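You operate a simulated robot arm through the tools that you are given. There is no shell and no other tool. Be economical: measure what you need, move in short steps, check, and stop when the job is done.

Carry out the task below with a simulated two-armed robot. There is one attempt and no reset: what you move stays moved.

TASK
Set the length gauge to about 112 mm, clamp it and lay tube 27 in its cradle.
Fine: 2 mm either way; blue star knob at HELD; leave the gauge switched on.

The check looks at the end state, three seconds after you hand in, the way a careful person would. Anything else that was tipped, shoved, dropped, spilled or broken makes it a failure.

THE ROBOT
Two 7-joint arms with two-finger grippers on one trunk that stands fixed in place. Base frame: the origin is at the foot of the trunk, x ahead of it, y to its left, z up; the work surface is at about z = 824. Lengths are in mm, angles in degrees, forces in N, time in s.
The left shoulder is at [60, 123, 945], the right one opposite. With the tool pointing down near the work surface each hand reaches from about 360 to 800 mm from the base axis, measured 20 degrees to its own side. Payload 1.47 kg a hand.
Tool frame (each hand has its own): the origin (TCP) lies between the finger pads and is the grasp point; the fingertips stand 16 mm ahead of it; z points along the fingers, y is the line along which they close. Largest opening 87 mm; the body of the gripper starts 55 mm behind the TCP.
Orientation is that of the tool frame in the base frame, as [roll, pitch, yaw] about the fixed x, y, z axes, in that order (R = Rz(yaw) Ry(pitch) Rx(roll)). With the fingers straight down and closing along the base's y, the tool's x points along the base's -x, its y along +y and its z along -z.

THE INTERFACE
- The arms move only by the tool step_arm. It takes "left_motion", "right_motion" or both (then of equal length, played together; a hand with none holds still); each is a list of rows, each a list of 3 entries, a list of its own where there are three numbers: the shift along the tool's x, y, z in units of 250 mm (1.0 is 250 mm), then the turn, a rotation vector about the tool's x, y, z in units of 120 degrees (1.0 is 120 degrees), then the gripper command, from -1 (fully open) to 1 (shut), values between in proportion. In form: [[[tx, ty, tz], [wx, wy, wz], jaw], ...]. A call has 1 to 20 rows; each row is the pose to reach, as a shift and turn from the pose commanded when the call began, along the tool's axes at that moment. A call with a number of a shift or a turn outside -1 to 1 is refused whole. Each row takes 0.2 s and may step no farther than 50 mm and 8.6 degrees from the row before; otherwise, or with a gripper value out of range, the whole call is refused. Where a pose cannot be reached the arm comes as near as it can. A force on the tool above 40 N (or 10 N above the force at the start of the call, whichever is more), or a blocked arm, ends the call early, and 0.2 s more pass. Each finger travels about 153 mm/s and halts on what it meets, pressing with about 28 N; the grip force reading is that of the motor and also rises with nothing between the fingers. The clock runs only during rows and for 0.2 s after the last one: add rows that repeat a pose to give the fingers time. The reply holds the time, the measured pose of the TCP, the force on the tool along the base axes, the opening and the grip force, in the units named above and with some noise, with the torque about the TCP (base axes, N m) and any sound that the robot's microphone picked up, and new pictures: "show" is both (left out), scene, wrist or none (wrist: the cameras of the hands that moved).
- Cameras (640 x 400 px; columns grow to the right, rows downward): "scene" is now at [92, 9.3, 1510.2]; the picture's right is [0.13, -0.99, 0.00], its down [-0.64, -0.08, -0.76] and it looks along [0.76, 0.10, -0.65] (base axes); focal length 325 px, centre (320, 200). "left" rides on the left gripper at [73, -12, -90] in its tool frame; the picture's right is [0.16, 0.99, 0.00], its down [-0.72, 0.12, -0.68] and it looks along [-0.67, 0.11, 0.73] (tool axes); focal length 247 px, centre (320, 200). "right" rides on the right gripper at [73, 12, -90] in its tool frame; the picture's right is [-0.16, 0.99, 0.00], its down [-0.72, -0.12, -0.68] and it looks along [-0.67, -0.11, 0.73] (tool axes); focal length 247 px, centre (320, 200). There is no depth. A picture from a camera that has moved, and an enlarged one, comes with that camera's place and axes in the base frame and with its lens.
- move_column(by): slides the trunk up (or, below 0, down) by that many mm; the arms and the scene camera ride with it, the base frame stays. It gives what a move gives, with no picture.
- head_to(pan, tilt): turns the head with the scene camera to pan (to the left, within 120 degrees either way) and tilt (down, from -29 to 69), counted from straight ahead of the robot. It gives what a move gives, and a new picture of the scene camera.
- close_up(camera, box): a new picture of the part [left, top, right, bottom] of that camera's present view, enlarged. No time passes.
- sign_off(): hands the job in; it is judged then, once.

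Work in short steps. Places have to be worked out from the pictures, the camera data and where the tool is seen: move nearer, look again, correct. Check each grasp and each placing, and mend what went wrong. You have 120 turns and 200 pictures in all, those below and enlarged ones among them. Open the grippers and draw the arms clear of the work before you hand the job in, unless the task says otherwise; then end with one line.

The tools are called as a command line: name --argument value ..., lists and objects as JSON in quotes. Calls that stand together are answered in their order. step_arm: Moves the arms, as the interface text tells. Its arguments: {"type":"object","properties":{"left_motion":{"type":"array","items":{"type":"array"}},"right_motion":{"type":"array","items":{"type":"array"}},"show":{"type":"string","enum":["both","scene","wrist","none"]}},"required":[]} The other tools are called the same way: move_column (by) slides the trunk up or down; head_to (pan, tilt) turns the head that bears the scene camera; close_up (camera, box) takes an enlarged picture of a part of a camera's view; sign_off () hands the job in.

At the start:

```text
clock: 0.0
left_position: [528.3, 241.6, 1207.6]
left_tool_rot: [-180.0, 0.0, -180.0]
left_force: [0.0, -0.6, 0.0]
left_ft_torque: [0.01, 0.02, 0.06]
left_gripper_width: 86.8
left_grip_force: 0.1
right_position: [583.3, -204.7, 1192.4]
right_tool_rot: [-179.9, 0.0, 179.9]
right_force: [1.0, -0.1, 0.2]
right_ft_torque: [-0.02, -0.04, 0.01]
right_gripper_width: 86.9
right_grip_force: 0.1
trunk travel left (down, up): [-100.0, 130.0]
head pan, tilt: [7.4, 40.2]
```

scene: 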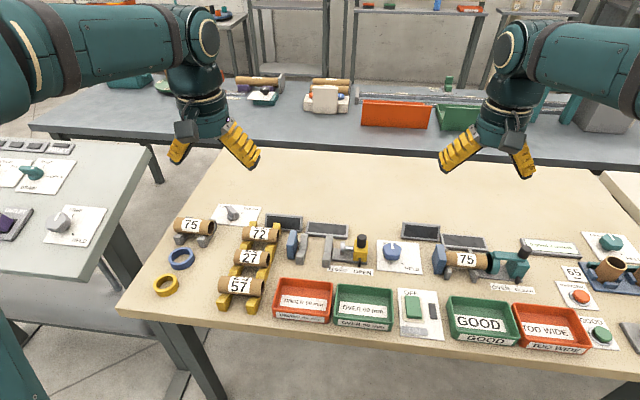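
right: 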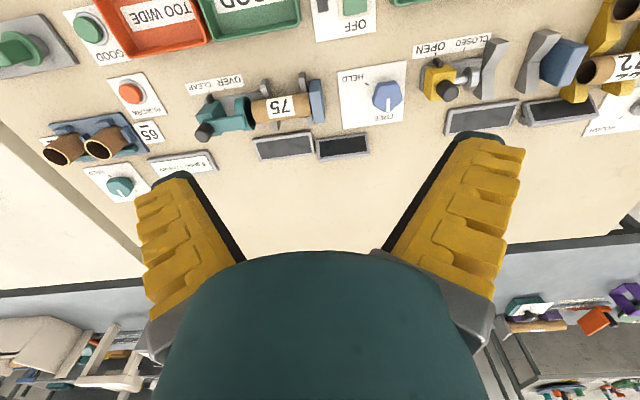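
left: 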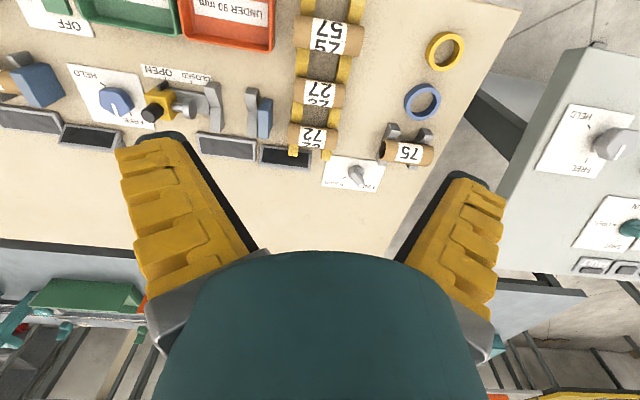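

I'll start by enlarging the bench centre, to read the labels and identify the gauge, knobs and displays.

close_up --camera "scene" --box '[150, 190, 310, 310]'

close_up --camera "scene" --box '[270, 200, 430, 300]'

close_up --camera "scene" --box '[380, 200, 540, 300]'

close_up --camera "scene" --box '[500, 220, 640, 360]'

close_up --camera "scene" --box '[0, 130, 130, 260]'

```text
3.33 times, centred on (230, 250) of scene
camera zoom: at [92.0, 9.3, 1510.2], right [0.13, -0.99, 0.0], down [-0.64, -0.08, -0.76], along [0.76, 0.1, -0.65], focal length 1084 px, centre (620, 33)
```

zoom: 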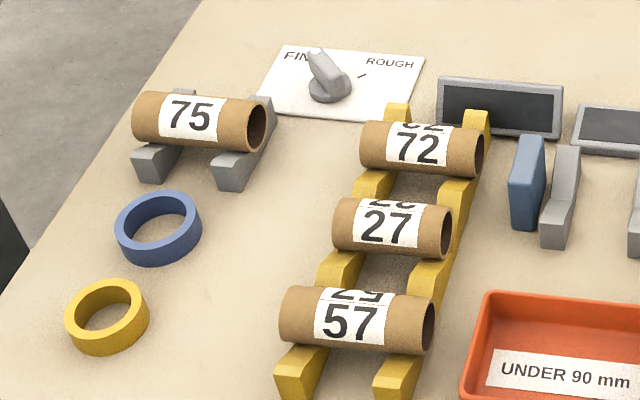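

```text
4.00 times, centred on (350, 250) of scene
camera zoom: at [92.0, 9.3, 1510.2], right [0.13, -0.99, 0.0], down [-0.64, -0.08, -0.76], along [0.76, 0.1, -0.65], focal length 1301 px, centre (200, 0)
```

zoom: 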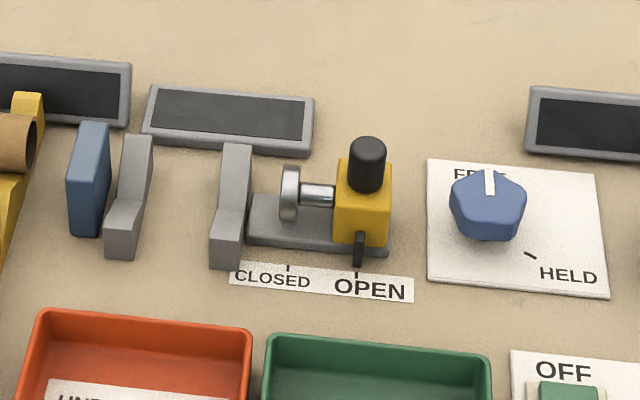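

```text
4.00 times, centred on (460, 250) of scene
camera zoom: at [92.0, 9.3, 1510.2], right [0.13, -0.99, 0.0], down [-0.64, -0.08, -0.76], along [0.76, 0.1, -0.65], focal length 1301 px, centre (-240, 0)
```

zoom: 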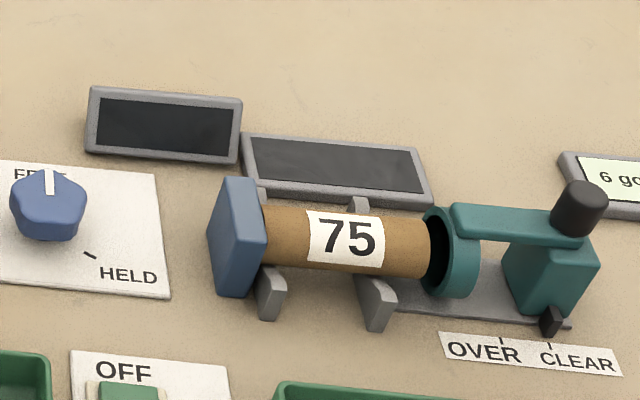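

```text
2.86 times, centred on (570, 290) of scene
camera zoom: at [92.0, 9.3, 1510.2], right [0.13, -0.99, 0.0], down [-0.64, -0.08, -0.76], along [0.76, 0.1, -0.65], focal length 929 px, centre (-394, -57)
```

zoom: 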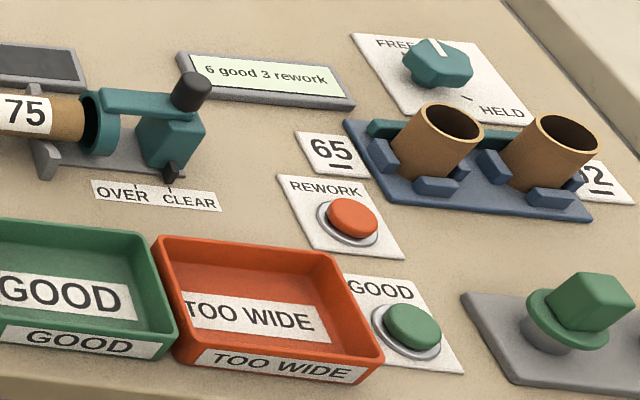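

```text
3.08 times, centred on (65, 195) of scene
camera zoom: at [92.0, 9.3, 1510.2], right [0.13, -0.99, 0.0], down [-0.64, -0.08, -0.76], along [0.76, 0.1, -0.65], focal length 1001 px, centre (1105, 215)
```

zoom: 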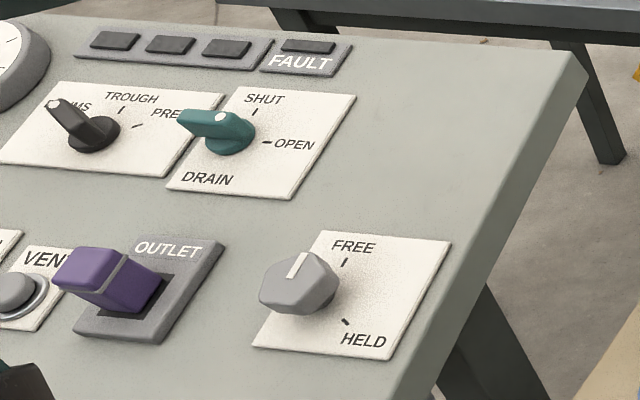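

The gauge on the left (blue anvil, cradle, yellow slide with a disc) looks like the length gauge, and its displays are dark. Next I'm checking the OFF switch, the FINE/ROUGH knob, the tray labels and the slide.

close_up --camera "scene" --box '[390, 280, 460, 350]'

close_up --camera "scene" --box '[200, 195, 280, 245]'

close_up --camera "scene" --box '[280, 215, 400, 290]'

close_up --camera "left" --box '[0, 60, 320, 260]'

head_to --pan 7.4 --tilt 52

```text
5.71 times, centred on (425, 315) of scene
camera zoom: at [92.0, 9.3, 1510.2], right [0.13, -0.99, 0.0], down [-0.64, -0.08, -0.76], along [0.76, 0.1, -0.65], focal length 1859 px, centre (-280, -457)
```

zoom: 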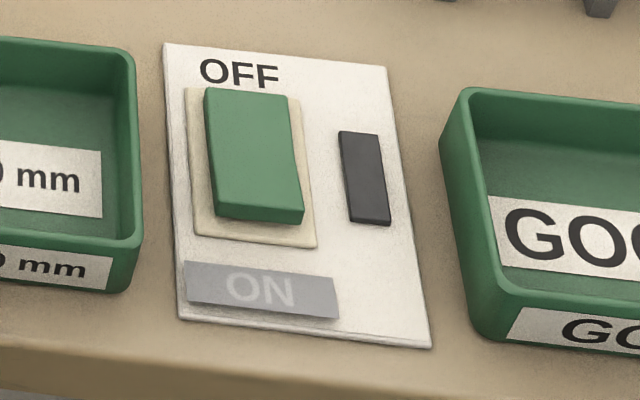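

```text
8.00 times, centred on (240, 220) of scene
camera zoom: at [92.0, 9.3, 1510.2], right [0.13, -0.99, 0.0], down [-0.64, -0.08, -0.76], along [0.76, 0.1, -0.65], focal length 2602 px, centre (960, 40)
```

zoom: 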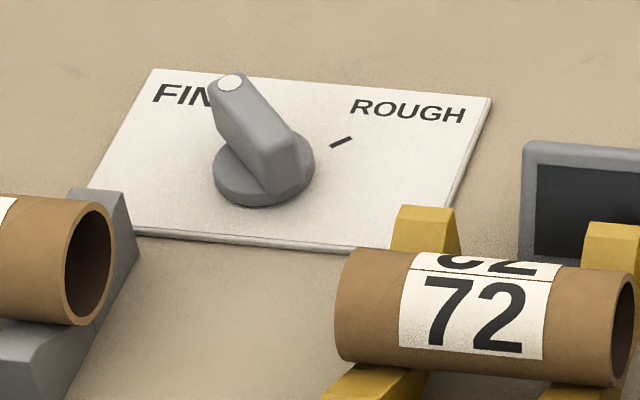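

```text
5.33 times, centred on (340, 252) of scene
camera zoom: at [92.0, 9.3, 1510.2], right [0.13, -0.99, 0.0], down [-0.64, -0.08, -0.76], along [0.76, 0.1, -0.65], focal length 1735 px, centre (213, -80)
```

zoom: 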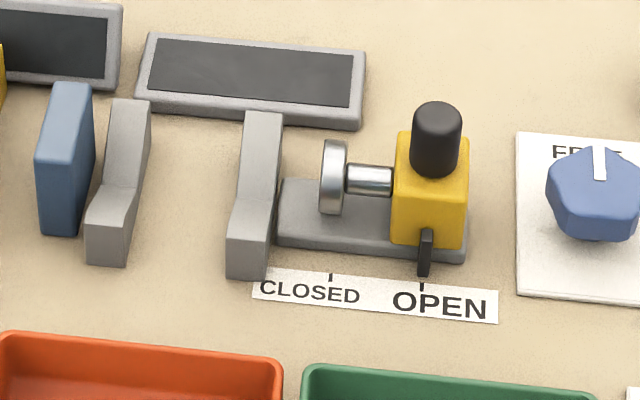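

```text
2.00 times, centred on (160, 160) of left
camera zoom: at [454.1, 230.6, 1300.1], right [-0.16, 0.99, 0.0], down [0.72, 0.12, 0.68], along [0.67, 0.11, -0.73], focal length 494 px, centre (640, 280)
```

zoom: 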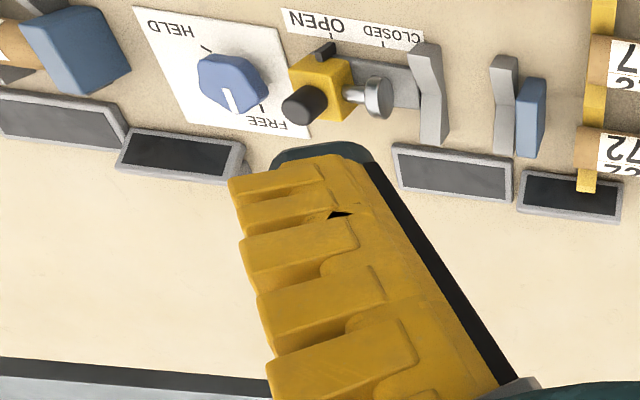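

```text
clock: 0.7
left_position: [527.9, 243.9, 1208.9]
left_tool_rot: [-180.0, 0.1, -180.0]
left_force: [-0.7, 0.6, -0.2]
left_ft_torque: [-0.01, 0.0, 0.03]
left_gripper_width: 86.8
left_grip_force: 0.1
right_position: [583.7, -204.4, 1193.5]
right_tool_rot: [180.0, 0.1, -180.0]
right_force: [1.3, 0.8, 0.8]
right_ft_torque: [-0.01, 0.01, 0.03]
right_gripper_width: 86.9
right_grip_force: 0.0
trunk travel left (down, up): [-100.0, 130.0]
head pan, tilt: [7.4, 52.0]
camera scene: at [82.3, 8.1, 1493.7], right [0.13, -0.99, 0.0], down [-0.78, -0.1, -0.62], along [0.61, 0.08, -0.79], focal length 325 px, centre (320, 200)
```

scene: 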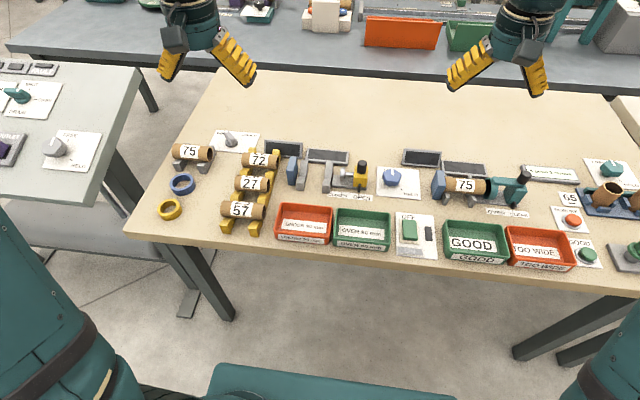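

The switch is OFF and the rocker's ON end is the near one, at roughly x≈515, y≈-152. I'll shut the right gripper, bring it above there and look.

step_arm --right_motion '[[[0.046, 0.035, 0.155], [0, 0, 0], 1], [[0.092, 0.07, 0.31], [0, 0, 0], 1], [[0.138, 0.105, 0.466], [0, 0, 0], 1], [[0.184, 0.14, 0.62], [0, 0, 0], 1], [[0.23, 0.175, 0.776], [0, 0, 0], 1], [[0.276, 0.21, 0.932], [0, 0, 0], 1], [[0.276, 0.21, 0.932], [0, 0, 0], 1]]' --show "wrist"

close_up --camera "scene" --box '[380, 190, 460, 270]'

```text
clock: 2.3
left_position: [528.5, 242.8, 1208.3]
left_tool_rot: [180.0, 0.0, -179.9]
left_force: [-0.2, 0.0, -0.1]
left_ft_torque: [-0.04, 0.01, 0.02]
left_gripper_width: 87.1
left_grip_force: 0.0
right_position: [514.4, -152.5, 959.8]
right_tool_rot: [180.0, 0.0, -180.0]
right_force: [0.5, 0.3, -0.2]
right_ft_torque: [0.02, 0.0, -0.04]
right_gripper_width: 0.0
right_grip_force: 28.3
trunk travel left (down, up): [-100.0, 130.0]
head pan, tilt: [7.4, 52.0]
camera right: at [441.8, -140.7, 1048.7], right [0.16, 0.99, 0.0], down [0.72, -0.12, 0.68], along [0.67, -0.11, -0.73], focal length 247 px, centre (320, 200)
```

right: 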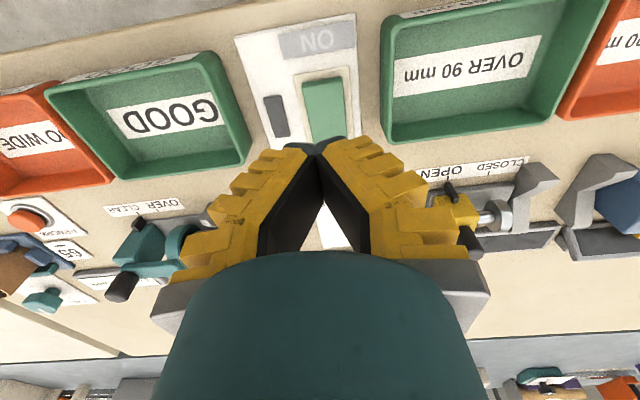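

```text
5.00 times, centred on (420, 230) of scene
camera zoom: at [82.0, 7.9, 1493.8], right [0.13, -0.99, 0.0], down [-0.78, -0.1, -0.62], along [0.61, 0.08, -0.79], focal length 1626 px, centre (-180, 50)
```

zoom: 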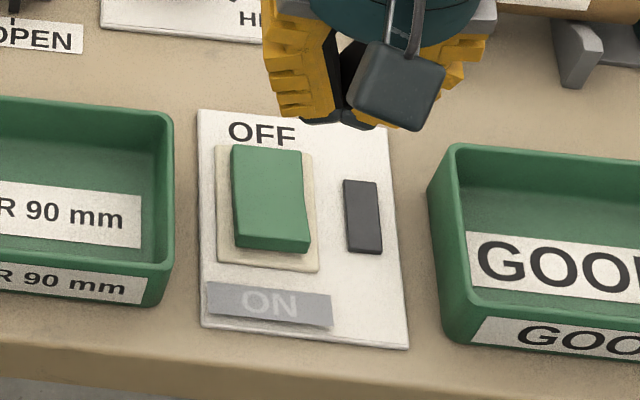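

The rocker runs x≈505–559 at y≈-151, with its ON end near the robot. I'll come down over the near end in small final steps and watch for the click.

step_arm --right_motion '[[[0.006, 0.006, 0.18], [0, 0, 0], 1], [[0.01, 0.006, 0.36], [0, 0, 0], 1], [[0.01, 0.006, 0.39], [0, 0, 0], 1], [[0.01, 0.006, 0.405], [0, 0, 0], 1], [[0.01, 0.006, 0.42], [0, 0, 0], 1], [[0.01, 0.006, 0.435], [0, 0, 0], 1]]' --show "scene"

```text
clock: 3.7
left_position: [527.8, 242.4, 1209.1]
left_tool_rot: [-180.0, 0.0, 180.0]
left_force: [0.3, 0.3, 0.5]
left_ft_torque: [-0.01, 0.03, 0.03]
left_gripper_width: 87.0
left_grip_force: 0.0
right_position: [512.0, -152.3, 851.2]
right_tool_rot: [-179.9, 0.1, 180.0]
right_force: [-0.7, -0.7, 6.2]
right_ft_torque: [0.0, -0.02, 0.03]
right_gripper_width: 6.0
right_grip_force: 27.7
trunk travel left (down, up): [-100.0, 130.0]
head pan, tilt: [7.4, 52.0]
heard: click
camera scene: at [81.6, 8.1, 1493.8], right [0.13, -0.99, 0.0], down [-0.78, -0.1, -0.62], along [0.61, 0.08, -0.79], focal length 325 px, centre (320, 200)
```

scene: 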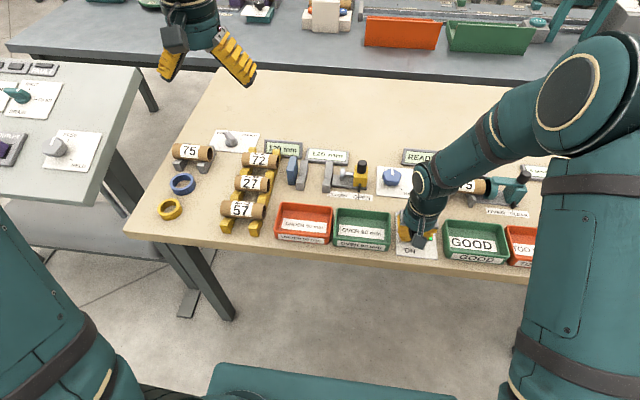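

A click was heard and the displays are lit. I'll raise the hand and read them.

step_arm --right_motion '[[[0, 0, -0.2], [0, 0, 0], 1], [[0, 0, -0.4], [0, 0, 0], 1], [[0, 0, -0.5], [0, 0, 0], 0]]' --show "none"

close_up --camera "scene" --box '[250, 130, 370, 205]'

close_up --camera "scene" --box '[370, 130, 500, 270]'

```text
clock: 4.5
left_position: [526.6, 242.3, 1209.4]
left_tool_rot: [180.0, 0.1, 180.0]
left_force: [0.3, -0.2, -0.3]
left_ft_torque: [0.0, -0.07, 0.01]
left_gripper_width: 87.0
left_grip_force: 0.0
right_position: [511.3, -150.9, 976.4]
right_tool_rot: [-180.0, 0.1, -180.0]
right_force: [-0.9, 0.9, 0.0]
right_ft_torque: [-0.01, -0.04, 0.0]
right_gripper_width: 48.9
right_grip_force: 4.3
trunk travel left (down, up): [-100.0, 130.0]
head pan, tilt: [7.4, 52.0]
```

```text
5.33 times, centred on (310, 168) of scene
camera zoom: at [81.6, 8.1, 1493.7], right [0.13, -0.99, 0.0], down [-0.78, -0.1, -0.62], along [0.61, 0.08, -0.79], focal length 1735 px, centre (373, 373)
```

zoom: 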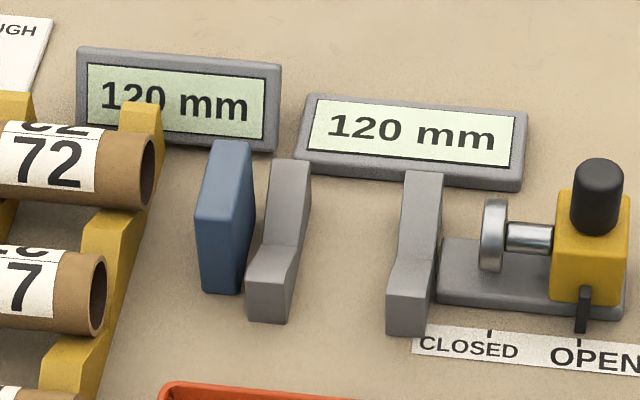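

```text
2.86 times, centred on (435, 200) of scene
camera zoom: at [81.6, 8.1, 1493.7], right [0.13, -0.99, 0.0], down [-0.78, -0.1, -0.62], along [0.61, 0.08, -0.79], focal length 929 px, centre (-9, 200)
```

zoom: 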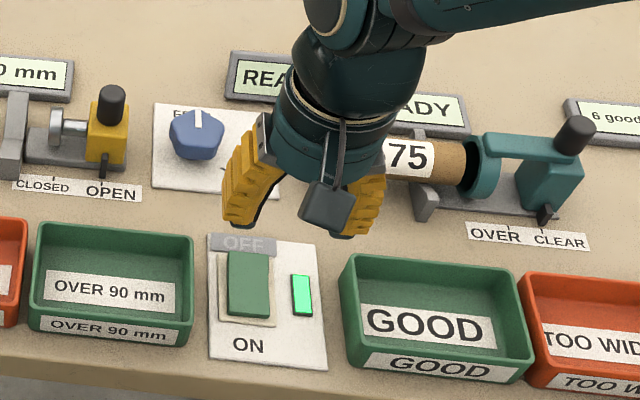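

The power is on and the gauge reads 120 mm, so the slide must move about 8 mm toward CLOSED (+y). I'll take the right hand above the black handle to locate it with the wrist camera.

step_arm --right_motion '[[[-0.12, 0.12, -0.056], [0, 0, 0], -0.3], [[-0.24, 0.24, -0.056], [0, 0, 0], -0.3], [[-0.36, 0.36, -0.056], [0, 0, 0], -0.3], [[-0.48, 0.48, -0.056], [0, 0, 0], -0.3], [[-0.516, 0.516, -0.056], [0, 0, 0], -0.3], [[-0.516, 0.516, -0.056], [0, 0, 0], -0.3]]'

```text
clock: 5.9
left_position: [528.2, 243.0, 1209.1]
left_tool_rot: [-180.0, 0.0, 180.0]
left_force: [0.5, -0.6, -0.3]
left_ft_torque: [-0.01, 0.0, -0.02]
left_gripper_width: 87.0
left_grip_force: 0.1
right_position: [640.4, -22.3, 990.0]
right_tool_rot: [180.0, 0.0, -180.0]
right_force: [0.1, 0.8, -0.3]
right_ft_torque: [0.0, -0.01, 0.02]
right_gripper_width: 61.2
right_grip_force: 3.0
trunk travel left (down, up): [-100.0, 130.0]
head pan, tilt: [7.4, 52.0]
camera scene: at [82.5, 8.1, 1493.7], right [0.13, -0.99, 0.0], down [-0.78, -0.1, -0.62], along [0.61, 0.08, -0.79], focal length 325 px, centre (320, 200)
camera right: at [569.0, -10.1, 1079.1], right [0.16, 0.99, 0.0], down [0.72, -0.12, 0.68], along [0.67, -0.11, -0.73], focal length 247 px, centre (320, 200)
```

scene: 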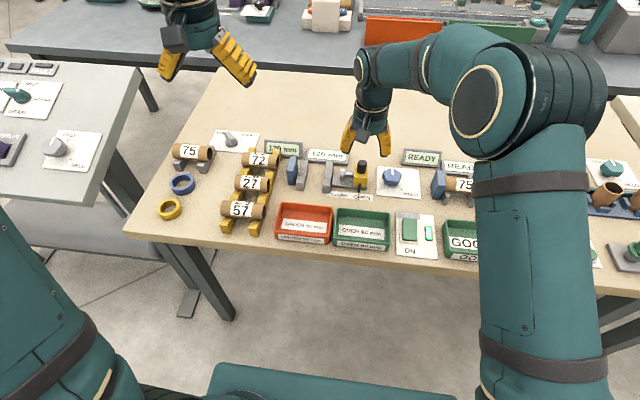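
right: 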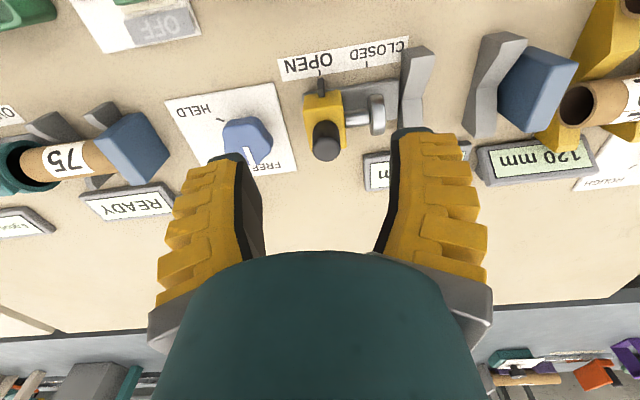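

Triangulation puts the handle at about [671, -22], spanning z≈874–907. I'll narrow the jaws to about 38 mm, go just above it and check.

step_arm --right_motion '[[[-0.06, 0, 0.1], [0, 0, 0], 0.12], [[-0.1224, 0, 0.2], [0, 0, 0], 0.12], [[-0.1224, 0, 0.24], [0, 0, 0], 0.12], [[-0.1224, 0, 0.24], [0, 0, 0], 0.12]]'

close_up --camera "scene" --box '[310, 120, 410, 200]'

```text
clock: 6.9
left_position: [526.3, 243.1, 1208.8]
left_tool_rot: [-179.9, 0.0, 180.0]
left_force: [-0.4, 0.4, -0.3]
left_ft_torque: [0.01, 0.02, 0.04]
left_gripper_width: 86.9
left_grip_force: 0.1
right_position: [672.3, -22.9, 930.4]
right_tool_rot: [179.9, 0.1, -180.0]
right_force: [-0.1, -0.6, -0.6]
right_ft_torque: [0.02, 0.02, -0.01]
right_gripper_width: 43.9
right_grip_force: 4.1
trunk travel left (down, up): [-100.0, 130.0]
head pan, tilt: [7.4, 52.0]
camera scene: at [82.3, 8.1, 1493.7], right [0.13, -0.99, 0.0], down [-0.78, -0.1, -0.62], along [0.61, 0.08, -0.79], focal length 325 px, centre (320, 200)
camera right: at [599.7, -10.5, 1019.0], right [0.16, 0.99, 0.0], down [0.72, -0.12, 0.68], along [0.67, -0.11, -0.73], focal length 247 px, centre (320, 200)
```

scene: 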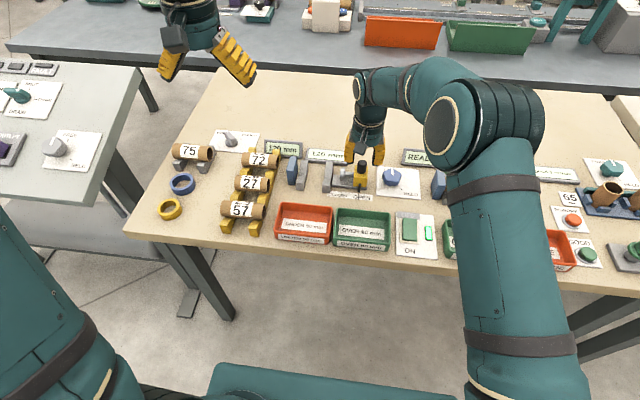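
right: 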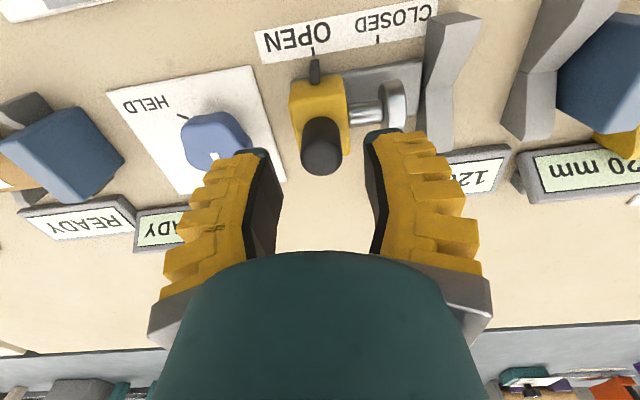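

```text
5.00 times, centred on (360, 160) of scene
camera zoom: at [82.3, 8.1, 1493.7], right [0.13, -0.99, 0.0], down [-0.78, -0.1, -0.62], along [0.61, 0.08, -0.79], focal length 1626 px, centre (120, 400)
```

zoom: 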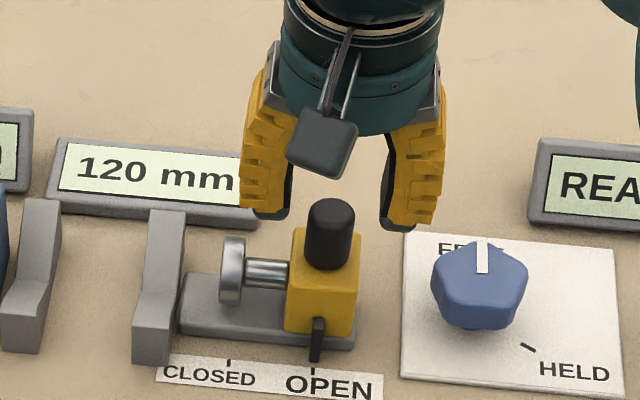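

The handle is centred between the fingers. I'll descend to z≈896 and close on it.

step_arm --right_motion '[[[-0.004, 0, 0.07], [0, 0, 0], 0.12], [[-0.004, 0, 0.136], [0, 0, 0], 0.12], [[-0.004, 0, 0.136], [0, 0, 0], 1], [[-0.004, 0, 0.136], [0, 0, 0], 1]]' --show "wrist"

close_up --camera "scene" --box '[260, 130, 400, 210]'

```text
clock: 7.9
left_position: [527.7, 242.9, 1207.5]
left_tool_rot: [-180.0, 0.0, 180.0]
left_force: [-0.1, 0.0, 0.2]
left_ft_torque: [0.0, -0.01, -0.01]
left_gripper_width: 86.8
left_grip_force: 0.2
right_position: [674.5, -21.3, 896.2]
right_tool_rot: [-180.0, 0.2, 180.0]
right_force: [4.1, 2.8, 2.9]
right_ft_torque: [0.01, -0.49, 0.03]
right_gripper_width: 15.9
right_grip_force: 29.2
trunk travel left (down, up): [-100.0, 130.0]
head pan, tilt: [7.4, 52.0]
camera right: at [601.2, -10.4, 985.8], right [0.16, 0.99, 0.0], down [0.72, -0.12, 0.68], along [0.67, -0.11, -0.73], focal length 247 px, centre (320, 200)
```

right: 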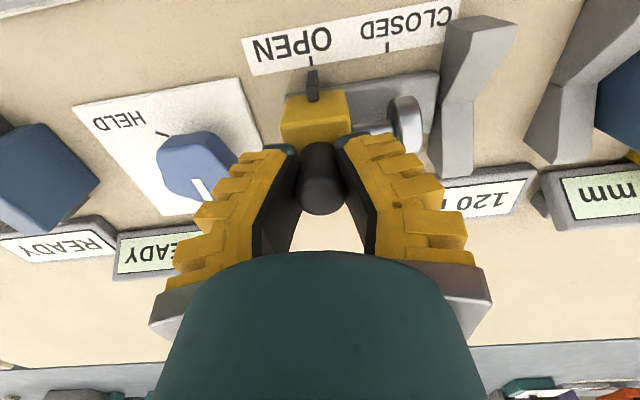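

```text
4.57 times, centred on (330, 170) of scene
camera zoom: at [82.5, 8.4, 1493.7], right [0.13, -0.99, 0.0], down [-0.78, -0.1, -0.62], along [0.61, 0.08, -0.79], focal length 1487 px, centre (274, 337)
```

zoom: 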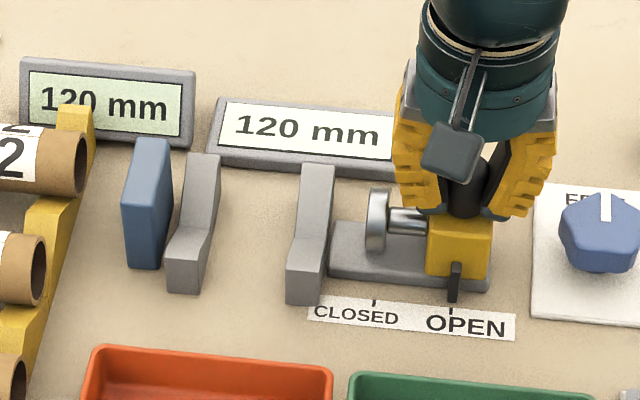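

I have the handle gripped (16 mm). I'll slide it 4 mm toward CLOSED and read the displays.

step_arm --right_motion '[[[0, 0.008, 0], [0, 0, 0], 1], [[0, 0.016, 0], [0, 0, 0], 1], [[0, 0.016, 0], [0, 0, 0], 1]]' --show "none"

close_up --camera "scene" --box '[260, 130, 400, 210]'

```text
clock: 8.7
left_position: [529.2, 242.8, 1208.9]
left_tool_rot: [180.0, 0.0, -180.0]
left_force: [-0.3, 0.5, 0.8]
left_ft_torque: [0.01, 0.02, 0.01]
left_gripper_width: 87.2
left_grip_force: 0.0
right_position: [673.3, -19.2, 895.7]
right_tool_rot: [-180.0, 0.0, 180.0]
right_force: [10.5, -1.0, 7.4]
right_ft_torque: [-0.02, -0.42, 0.0]
right_gripper_width: 15.1
right_grip_force: 29.9
trunk travel left (down, up): [-100.0, 130.0]
head pan, tilt: [7.4, 52.0]
```

```text
4.57 times, centred on (330, 170) of scene
camera zoom: at [82.7, 7.9, 1493.7], right [0.13, -0.99, 0.0], down [-0.78, -0.1, -0.62], along [0.61, 0.08, -0.79], focal length 1487 px, centre (274, 337)
```

zoom: 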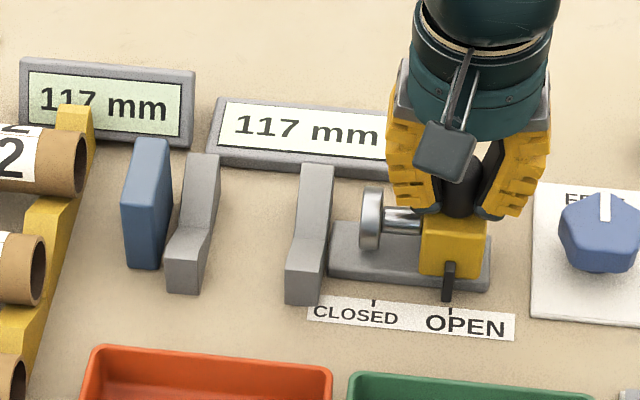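

The slide follows and the gauge reads 117 mm. I'll move 5 mm more.

step_arm --right_motion '[[[0, 0.01, 0], [0, 0, 0], 1], [[0, 0.02, 0], [0, 0, 0], 1], [[0, 0.02, 0], [0, 0, 0], 1]]' --show "none"

close_up --camera "scene" --box '[260, 130, 400, 210]'

```text
clock: 9.5
left_position: [528.6, 242.4, 1207.2]
left_tool_rot: [179.9, -0.1, 180.0]
left_force: [0.1, 1.0, -0.5]
left_ft_torque: [0.0, -0.03, -0.01]
left_gripper_width: 87.1
left_grip_force: 0.1
right_position: [673.4, -14.0, 897.7]
right_tool_rot: [-180.0, 0.0, -179.9]
right_force: [16.3, -0.4, 12.5]
right_ft_torque: [0.01, -0.27, 0.01]
right_gripper_width: 15.2
right_grip_force: 30.3
trunk travel left (down, up): [-100.0, 130.0]
head pan, tilt: [7.4, 52.0]
```

```text
4.57 times, centred on (330, 170) of scene
camera zoom: at [82.9, 8.0, 1493.7], right [0.13, -0.99, 0.0], down [-0.78, -0.1, -0.62], along [0.61, 0.08, -0.79], focal length 1487 px, centre (274, 337)
```

zoom: 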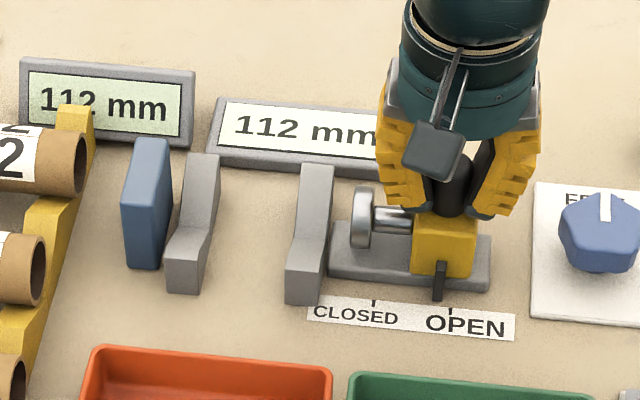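

It reads 112 mm. I'll open the jaws and check whether the slide stays put.

step_arm --right_motion '[[[0, 0, 0], [0, 0, 0], 0.4], [[0, 0, 0], [0, 0, 0], 0.15], [[0, 0, 0], [0, 0, 0], 0.15]]' --show "none"

close_up --camera "scene" --box '[260, 130, 400, 210]'

```text
clock: 10.3
left_position: [527.2, 243.2, 1208.7]
left_tool_rot: [-179.9, 0.1, -180.0]
left_force: [-0.2, 0.1, 0.3]
left_ft_torque: [-0.01, -0.01, 0.01]
left_gripper_width: 87.3
left_grip_force: 0.1
right_position: [672.0, -13.2, 896.2]
right_tool_rot: [-180.0, 0.1, -179.9]
right_force: [0.2, 0.6, -0.4]
right_ft_torque: [-0.03, 0.01, 0.02]
right_gripper_width: 42.7
right_grip_force: 4.5
trunk travel left (down, up): [-100.0, 130.0]
head pan, tilt: [7.4, 52.0]
```

```text
4.57 times, centred on (330, 170) of scene
camera zoom: at [82.3, 8.0, 1493.7], right [0.13, -0.99, 0.0], down [-0.78, -0.1, -0.62], along [0.61, 0.08, -0.79], focal length 1487 px, centre (274, 337)
```

zoom: 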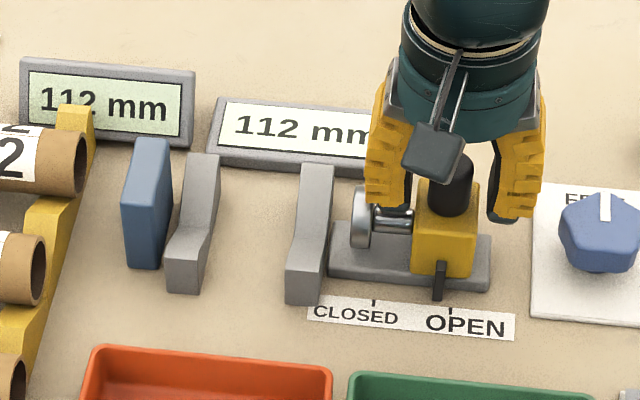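

The slide stays at 112. I'll lift clear and go over to the blue star knob.

step_arm --right_motion '[[[0, 0, -0.15], [0, 0, 0], 0.15], [[0, 0, -0.3], [0, 0, 0], 0.15], [[0.03, -0.15, -0.3], [0, 0, 0], -0.3], [[0.06, -0.3, -0.3], [0, 0, 0], -0.3], [[0.06, -0.366, -0.3], [0, 0, 0], -0.3], [[0.06, -0.366, -0.3], [0, 0, 0], -0.3]]'

```text
clock: 11.7
left_position: [527.1, 244.6, 1209.2]
left_tool_rot: [-180.0, -0.1, -179.9]
left_force: [0.5, -0.5, 0.4]
left_ft_torque: [-0.01, -0.03, 0.01]
left_gripper_width: 87.1
left_grip_force: 0.1
right_position: [656.8, -104.2, 972.0]
right_tool_rot: [180.0, 0.0, 180.0]
right_force: [-0.2, -0.4, -0.1]
right_ft_torque: [-0.01, 0.0, 0.0]
right_gripper_width: 61.6
right_grip_force: 3.6
trunk travel left (down, up): [-100.0, 130.0]
head pan, tilt: [7.4, 52.0]
camera scene: at [82.2, 8.2, 1493.7], right [0.13, -0.99, 0.0], down [-0.78, -0.1, -0.62], along [0.61, 0.08, -0.79], focal length 325 px, centre (320, 200)
camera right: at [584.2, -93.1, 1060.4], right [0.16, 0.99, 0.0], down [0.72, -0.12, 0.68], along [0.67, -0.11, -0.73], focal length 247 px, centre (320, 200)
```

scene: 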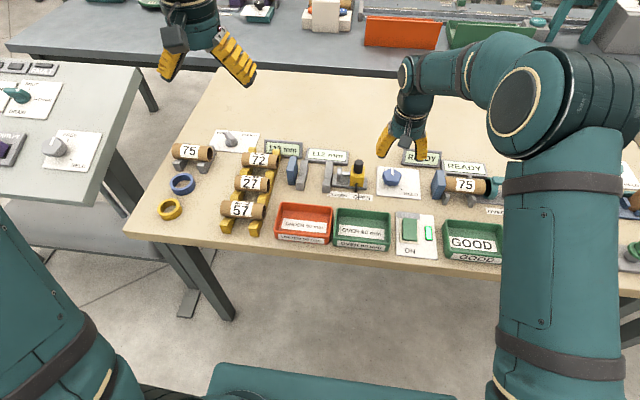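
right: 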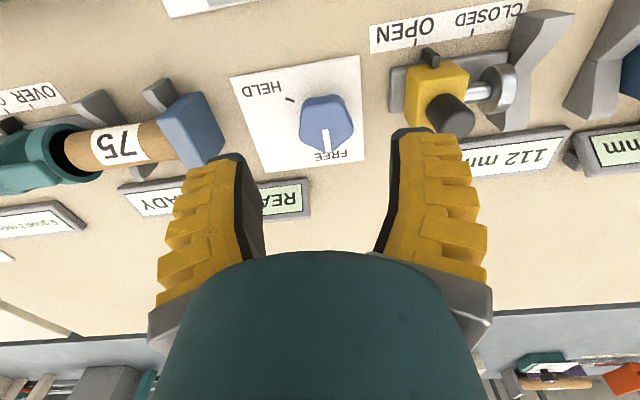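

close_up --camera "right" --box '[220, 40, 380, 180]'

close_up --camera "scene" --box '[360, 150, 430, 210]'

```text
2.86 times, centred on (300, 110) of right
camera zoom: at [584.2, -93.1, 1060.4], right [0.16, 0.99, 0.0], down [0.72, -0.12, 0.68], along [0.67, -0.11, -0.73], focal length 706 px, centre (377, 457)
```

zoom: 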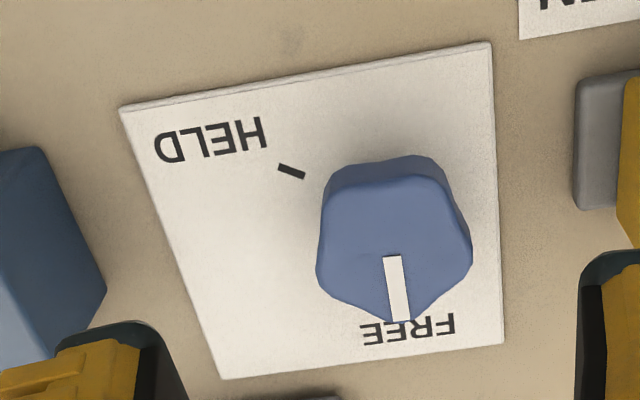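

```text
6.67 times, centred on (395, 180) of scene
camera zoom: at [82.2, 8.2, 1493.7], right [0.13, -0.99, 0.0], down [-0.78, -0.1, -0.62], along [0.61, 0.08, -0.79], focal length 2169 px, centre (-180, 333)
```

zoom: 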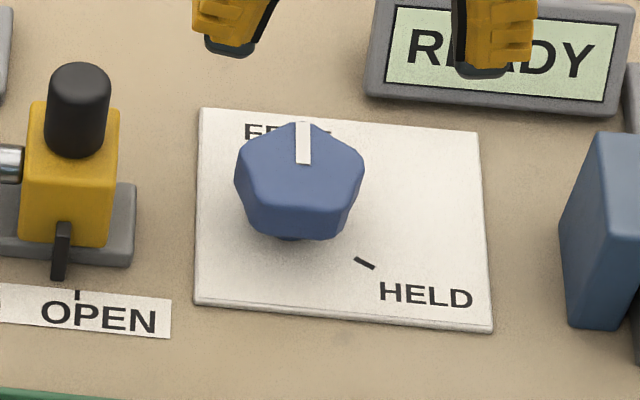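

The knob is five-lobed, centred at about [688, -106], with its pointer at +x (FREE). HELD lies about 127° clockwise from there. I'll pre-rotate the hand 50° counter-clockwise so the jaws sit flat-to-lobe, move over the knob and look.

step_arm --right_motion '[[[-0.02, -0.001, 0.05], [0, 0, -0.0694], -0.6], [[-0.04, -0.002, 0.1], [0, 0, -0.1389], -0.6], [[-0.06, -0.003, 0.15], [0, 0, -0.2083], -0.6], [[-0.08, -0.005, 0.2], [0, 0, -0.2778], -0.6], [[-0.1, -0.006, 0.25], [0, 0, -0.3472], -0.6], [[-0.125, -0.007, 0.288], [0, 0, -0.4167], -0.6], [[-0.125, -0.007, 0.288], [0, 0, -0.4167], -0.6]]'

close_up --camera "scene" --box '[350, 130, 450, 210]'

```text
clock: 13.3
left_position: [528.0, 241.9, 1209.3]
left_tool_rot: [179.9, -0.1, -180.0]
left_force: [0.0, -0.5, -0.4]
left_ft_torque: [-0.01, 0.02, 0.01]
left_gripper_width: 87.0
left_grip_force: 0.0
right_position: [687.8, -107.9, 899.7]
right_tool_rot: [-179.8, 0.0, -129.9]
right_force: [-0.2, 0.0, -0.1]
right_ft_torque: [-0.02, -0.02, -0.01]
right_gripper_width: 72.9
right_grip_force: 2.7
trunk travel left (down, up): [-100.0, 130.0]
head pan, tilt: [7.4, 52.0]
camera scene: at [82.1, 8.1, 1493.7], right [0.13, -0.99, 0.0], down [-0.78, -0.1, -0.62], along [0.61, 0.08, -0.79], focal length 325 px, centre (320, 200)
camera right: at [633.0, -155.4, 988.6], right [-0.66, 0.75, 0.0], down [0.55, 0.48, 0.68], along [0.51, 0.45, -0.73], focal length 247 px, centre (320, 200)
```

scene: 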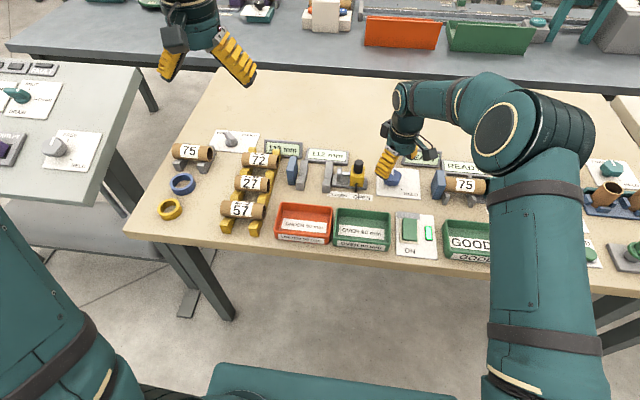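
right: 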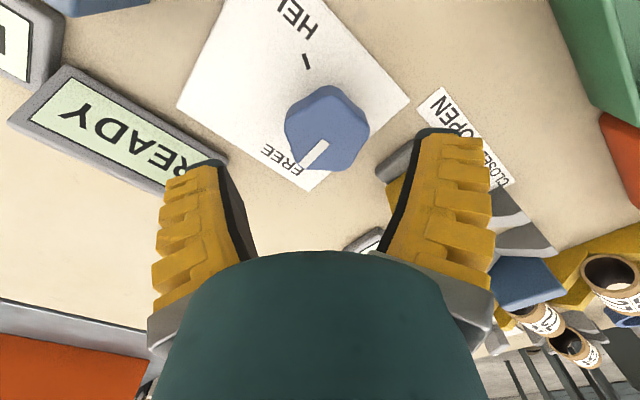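

```text
5.00 times, centred on (400, 170) of scene
camera zoom: at [82.1, 8.1, 1493.7], right [0.13, -0.99, 0.0], down [-0.78, -0.1, -0.62], along [0.61, 0.08, -0.79], focal length 1626 px, centre (-80, 350)
```

zoom: 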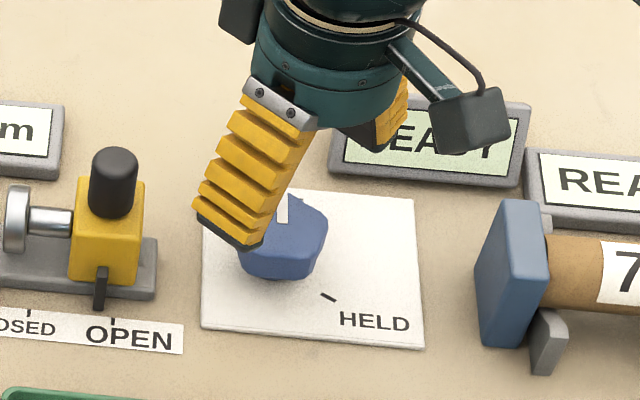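

The knob centre refines to about [686, -105], with its top at z≈850. I'll shift slightly and descend with the jaws open to TCP z≈848.

step_arm --right_motion '[[[-0.004, 0.014, 0.1], [0, 0, 0], -0.6], [[-0.004, 0.014, 0.17], [0, 0, 0], -0.6], [[-0.004, 0.014, 0.208], [0, 0, 0], -0.6], [[-0.004, 0.014, 0.208], [0, 0, 0], -0.6]]' --show "wrist"

close_up --camera "scene" --box '[350, 130, 450, 210]'

```text
clock: 14.3
left_position: [527.7, 242.3, 1209.5]
left_tool_rot: [-179.9, 0.0, 180.0]
left_force: [-0.5, -0.1, -0.7]
left_ft_torque: [-0.02, 0.02, 0.01]
left_gripper_width: 86.7
left_grip_force: 0.1
right_position: [686.4, -104.3, 847.3]
right_tool_rot: [-180.0, 0.0, -130.0]
right_force: [-0.1, 0.8, -0.5]
right_ft_torque: [0.02, 0.02, 0.0]
right_gripper_width: 73.1
right_grip_force: 2.1
trunk travel left (down, up): [-100.0, 130.0]
head pan, tilt: [7.4, 52.0]
camera right: at [631.5, -151.9, 936.1], right [-0.65, 0.76, 0.0], down [0.55, 0.48, 0.68], along [0.51, 0.45, -0.73], focal length 247 px, centre (320, 200)
```

right: 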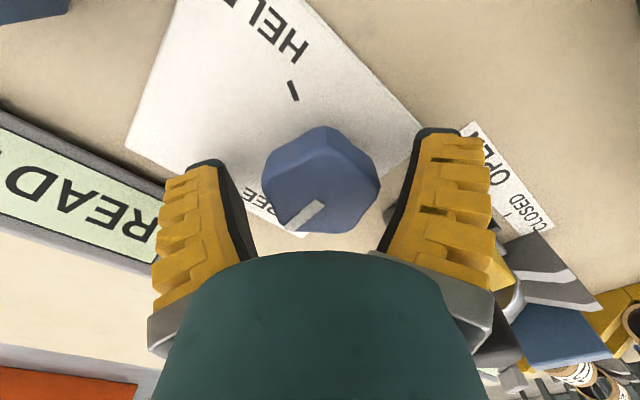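

```text
5.00 times, centred on (400, 170) of scene
camera zoom: at [82.2, 8.1, 1493.7], right [0.13, -0.99, 0.0], down [-0.78, -0.1, -0.62], along [0.61, 0.08, -0.79], focal length 1626 px, centre (-80, 350)
```

zoom: 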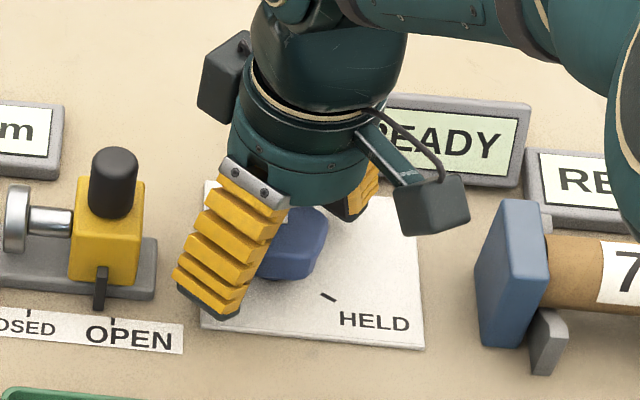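

The fingers straddle the knob. I'll nudge 2 mm and close.

step_arm --right_motion '[[[0.008, 0, 0], [0, 0, 0], -0.4], [[0.008, 0, 0], [0, 0, 0], 0], [[0.008, 0, 0], [0, 0, 0], 1], [[0.008, 0, 0], [0, 0, 0], 1]]' --show "wrist"

```text
clock: 15.3
left_position: [527.6, 243.7, 1208.1]
left_tool_rot: [180.0, -0.1, -180.0]
left_force: [0.4, -0.6, -0.1]
left_ft_torque: [0.0, 0.04, 0.01]
left_gripper_width: 86.9
left_grip_force: 0.1
right_position: [685.8, -104.8, 846.8]
right_tool_rot: [180.0, 0.0, -129.9]
right_force: [0.3, 2.7, 1.0]
right_ft_torque: [0.29, -0.05, 0.0]
right_gripper_width: 41.6
right_grip_force: 30.2
trunk travel left (down, up): [-100.0, 130.0]
head pan, tilt: [7.4, 52.0]
camera right: at [630.1, -153.1, 936.3], right [-0.65, 0.76, 0.0], down [0.55, 0.48, 0.68], along [0.51, 0.45, -0.73], focal length 247 px, centre (320, 200)
```

right: 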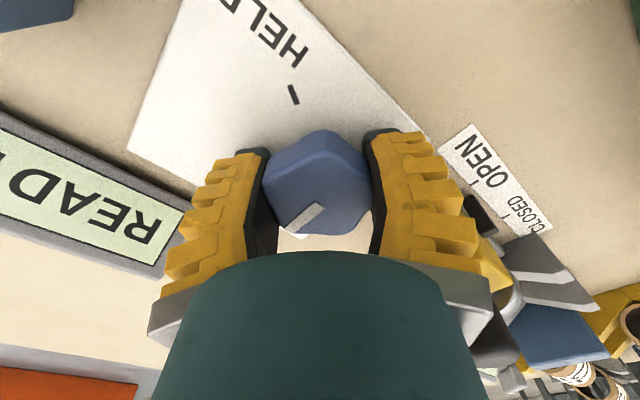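

I have a firm grip at 41.6 mm. I'll turn 60° clockwise, then check.

step_arm --right_motion '[[[0, 0, 0], [0, 0, 0.07], 1], [[0, 0, 0], [0, 0, 0.14], 1], [[0, 0, 0], [0, 0, 0.21], 1], [[0, 0, 0], [0, 0, 0.28], 1], [[0, 0, 0], [0, 0, 0.35], 1], [[0, 0, 0], [0, 0, 0.42], 1], [[0, 0, 0], [0, 0, 0.49], 1]]' --show "wrist"

close_up --camera "scene" --box '[290, 130, 450, 210]'

```text
clock: 16.9
left_position: [529.0, 243.5, 1209.5]
left_tool_rot: [-180.0, 0.0, -179.9]
left_force: [-1.2, 0.3, 0.3]
left_ft_torque: [-0.02, 0.0, -0.03]
left_gripper_width: 87.0
left_grip_force: 0.1
right_position: [685.5, -105.6, 846.8]
right_tool_rot: [-180.0, 0.0, 171.0]
right_force: [3.5, 4.7, 0.2]
right_ft_torque: [-0.01, -0.23, 0.0]
right_gripper_width: 41.2
right_grip_force: 30.0
trunk travel left (down, up): [-100.0, 130.0]
head pan, tilt: [7.4, 52.0]
camera right: at [615.9, -82.2, 936.4], right [0.31, 0.95, 0.0], down [0.7, -0.23, 0.68], along [0.65, -0.21, -0.73], focal length 247 px, centre (320, 200)
```

right: 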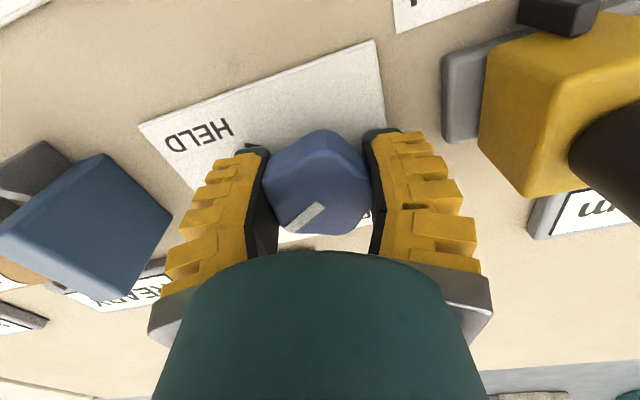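

```text
4.00 times, centred on (370, 170) of scene
camera zoom: at [82.6, 8.5, 1493.7], right [0.13, -0.99, 0.0], down [-0.78, -0.1, -0.62], along [0.61, 0.08, -0.79], focal length 1301 px, centre (120, 320)
```

zoom: 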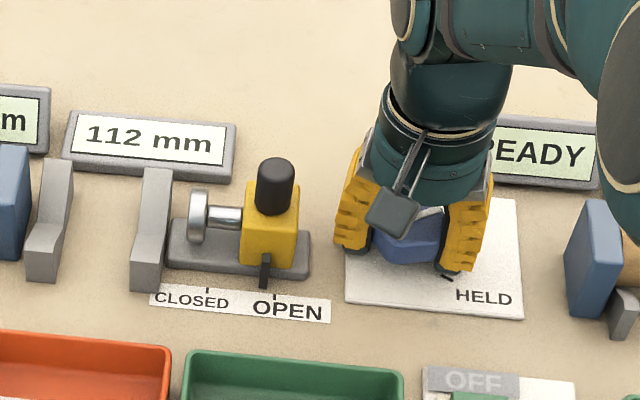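

The knob is following and the reading is still 112. I'll turn another 60°.

step_arm --right_motion '[[[0, 0, 0], [0, 0, 0.07], 1], [[0, 0, 0], [0, 0, 0.14], 1], [[0, 0, 0], [0, 0, 0.21], 1], [[0, 0, 0], [0, 0, 0.28], 1], [[0, 0, 0], [0, 0, 0.35], 1], [[0, 0, 0], [0, 0, 0.42], 1], [[0, 0, 0], [0, 0, 0.49], 1]]' --show "wrist"

close_up --camera "scene" --box '[290, 130, 450, 210]'

```text
clock: 18.5
left_position: [527.8, 242.4, 1208.6]
left_tool_rot: [180.0, 0.0, -180.0]
left_force: [-0.5, 1.1, -0.5]
left_ft_torque: [-0.02, 0.0, -0.03]
left_gripper_width: 86.8
left_grip_force: 0.0
right_position: [686.3, -106.2, 847.7]
right_tool_rot: [180.0, 0.0, 112.2]
right_force: [-1.4, 2.3, 0.7]
right_ft_torque: [-0.21, -0.17, -0.03]
right_gripper_width: 41.5
right_grip_force: 29.9
trunk travel left (down, up): [-100.0, 130.0]
head pan, tilt: [7.4, 52.0]
camera right: at [668.9, -33.6, 936.4], right [0.97, 0.23, 0.0], down [0.17, -0.71, 0.68], along [0.15, -0.66, -0.73], focal length 247 px, centre (320, 200)
```

right: 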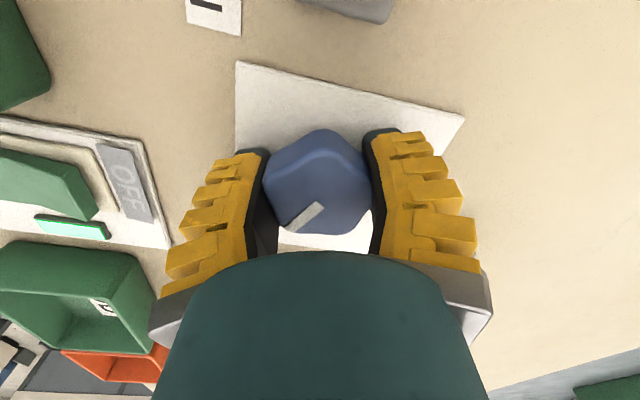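

```text
4.00 times, centred on (370, 170) of scene
camera zoom: at [82.1, 8.3, 1493.7], right [0.13, -0.99, 0.0], down [-0.78, -0.1, -0.62], along [0.61, 0.08, -0.79], focal length 1301 px, centre (120, 320)
```

zoom: 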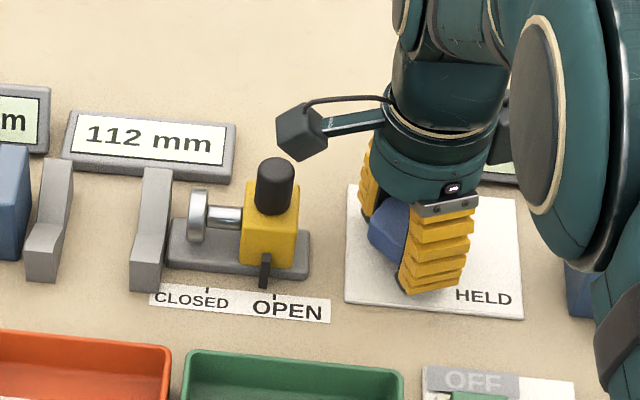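

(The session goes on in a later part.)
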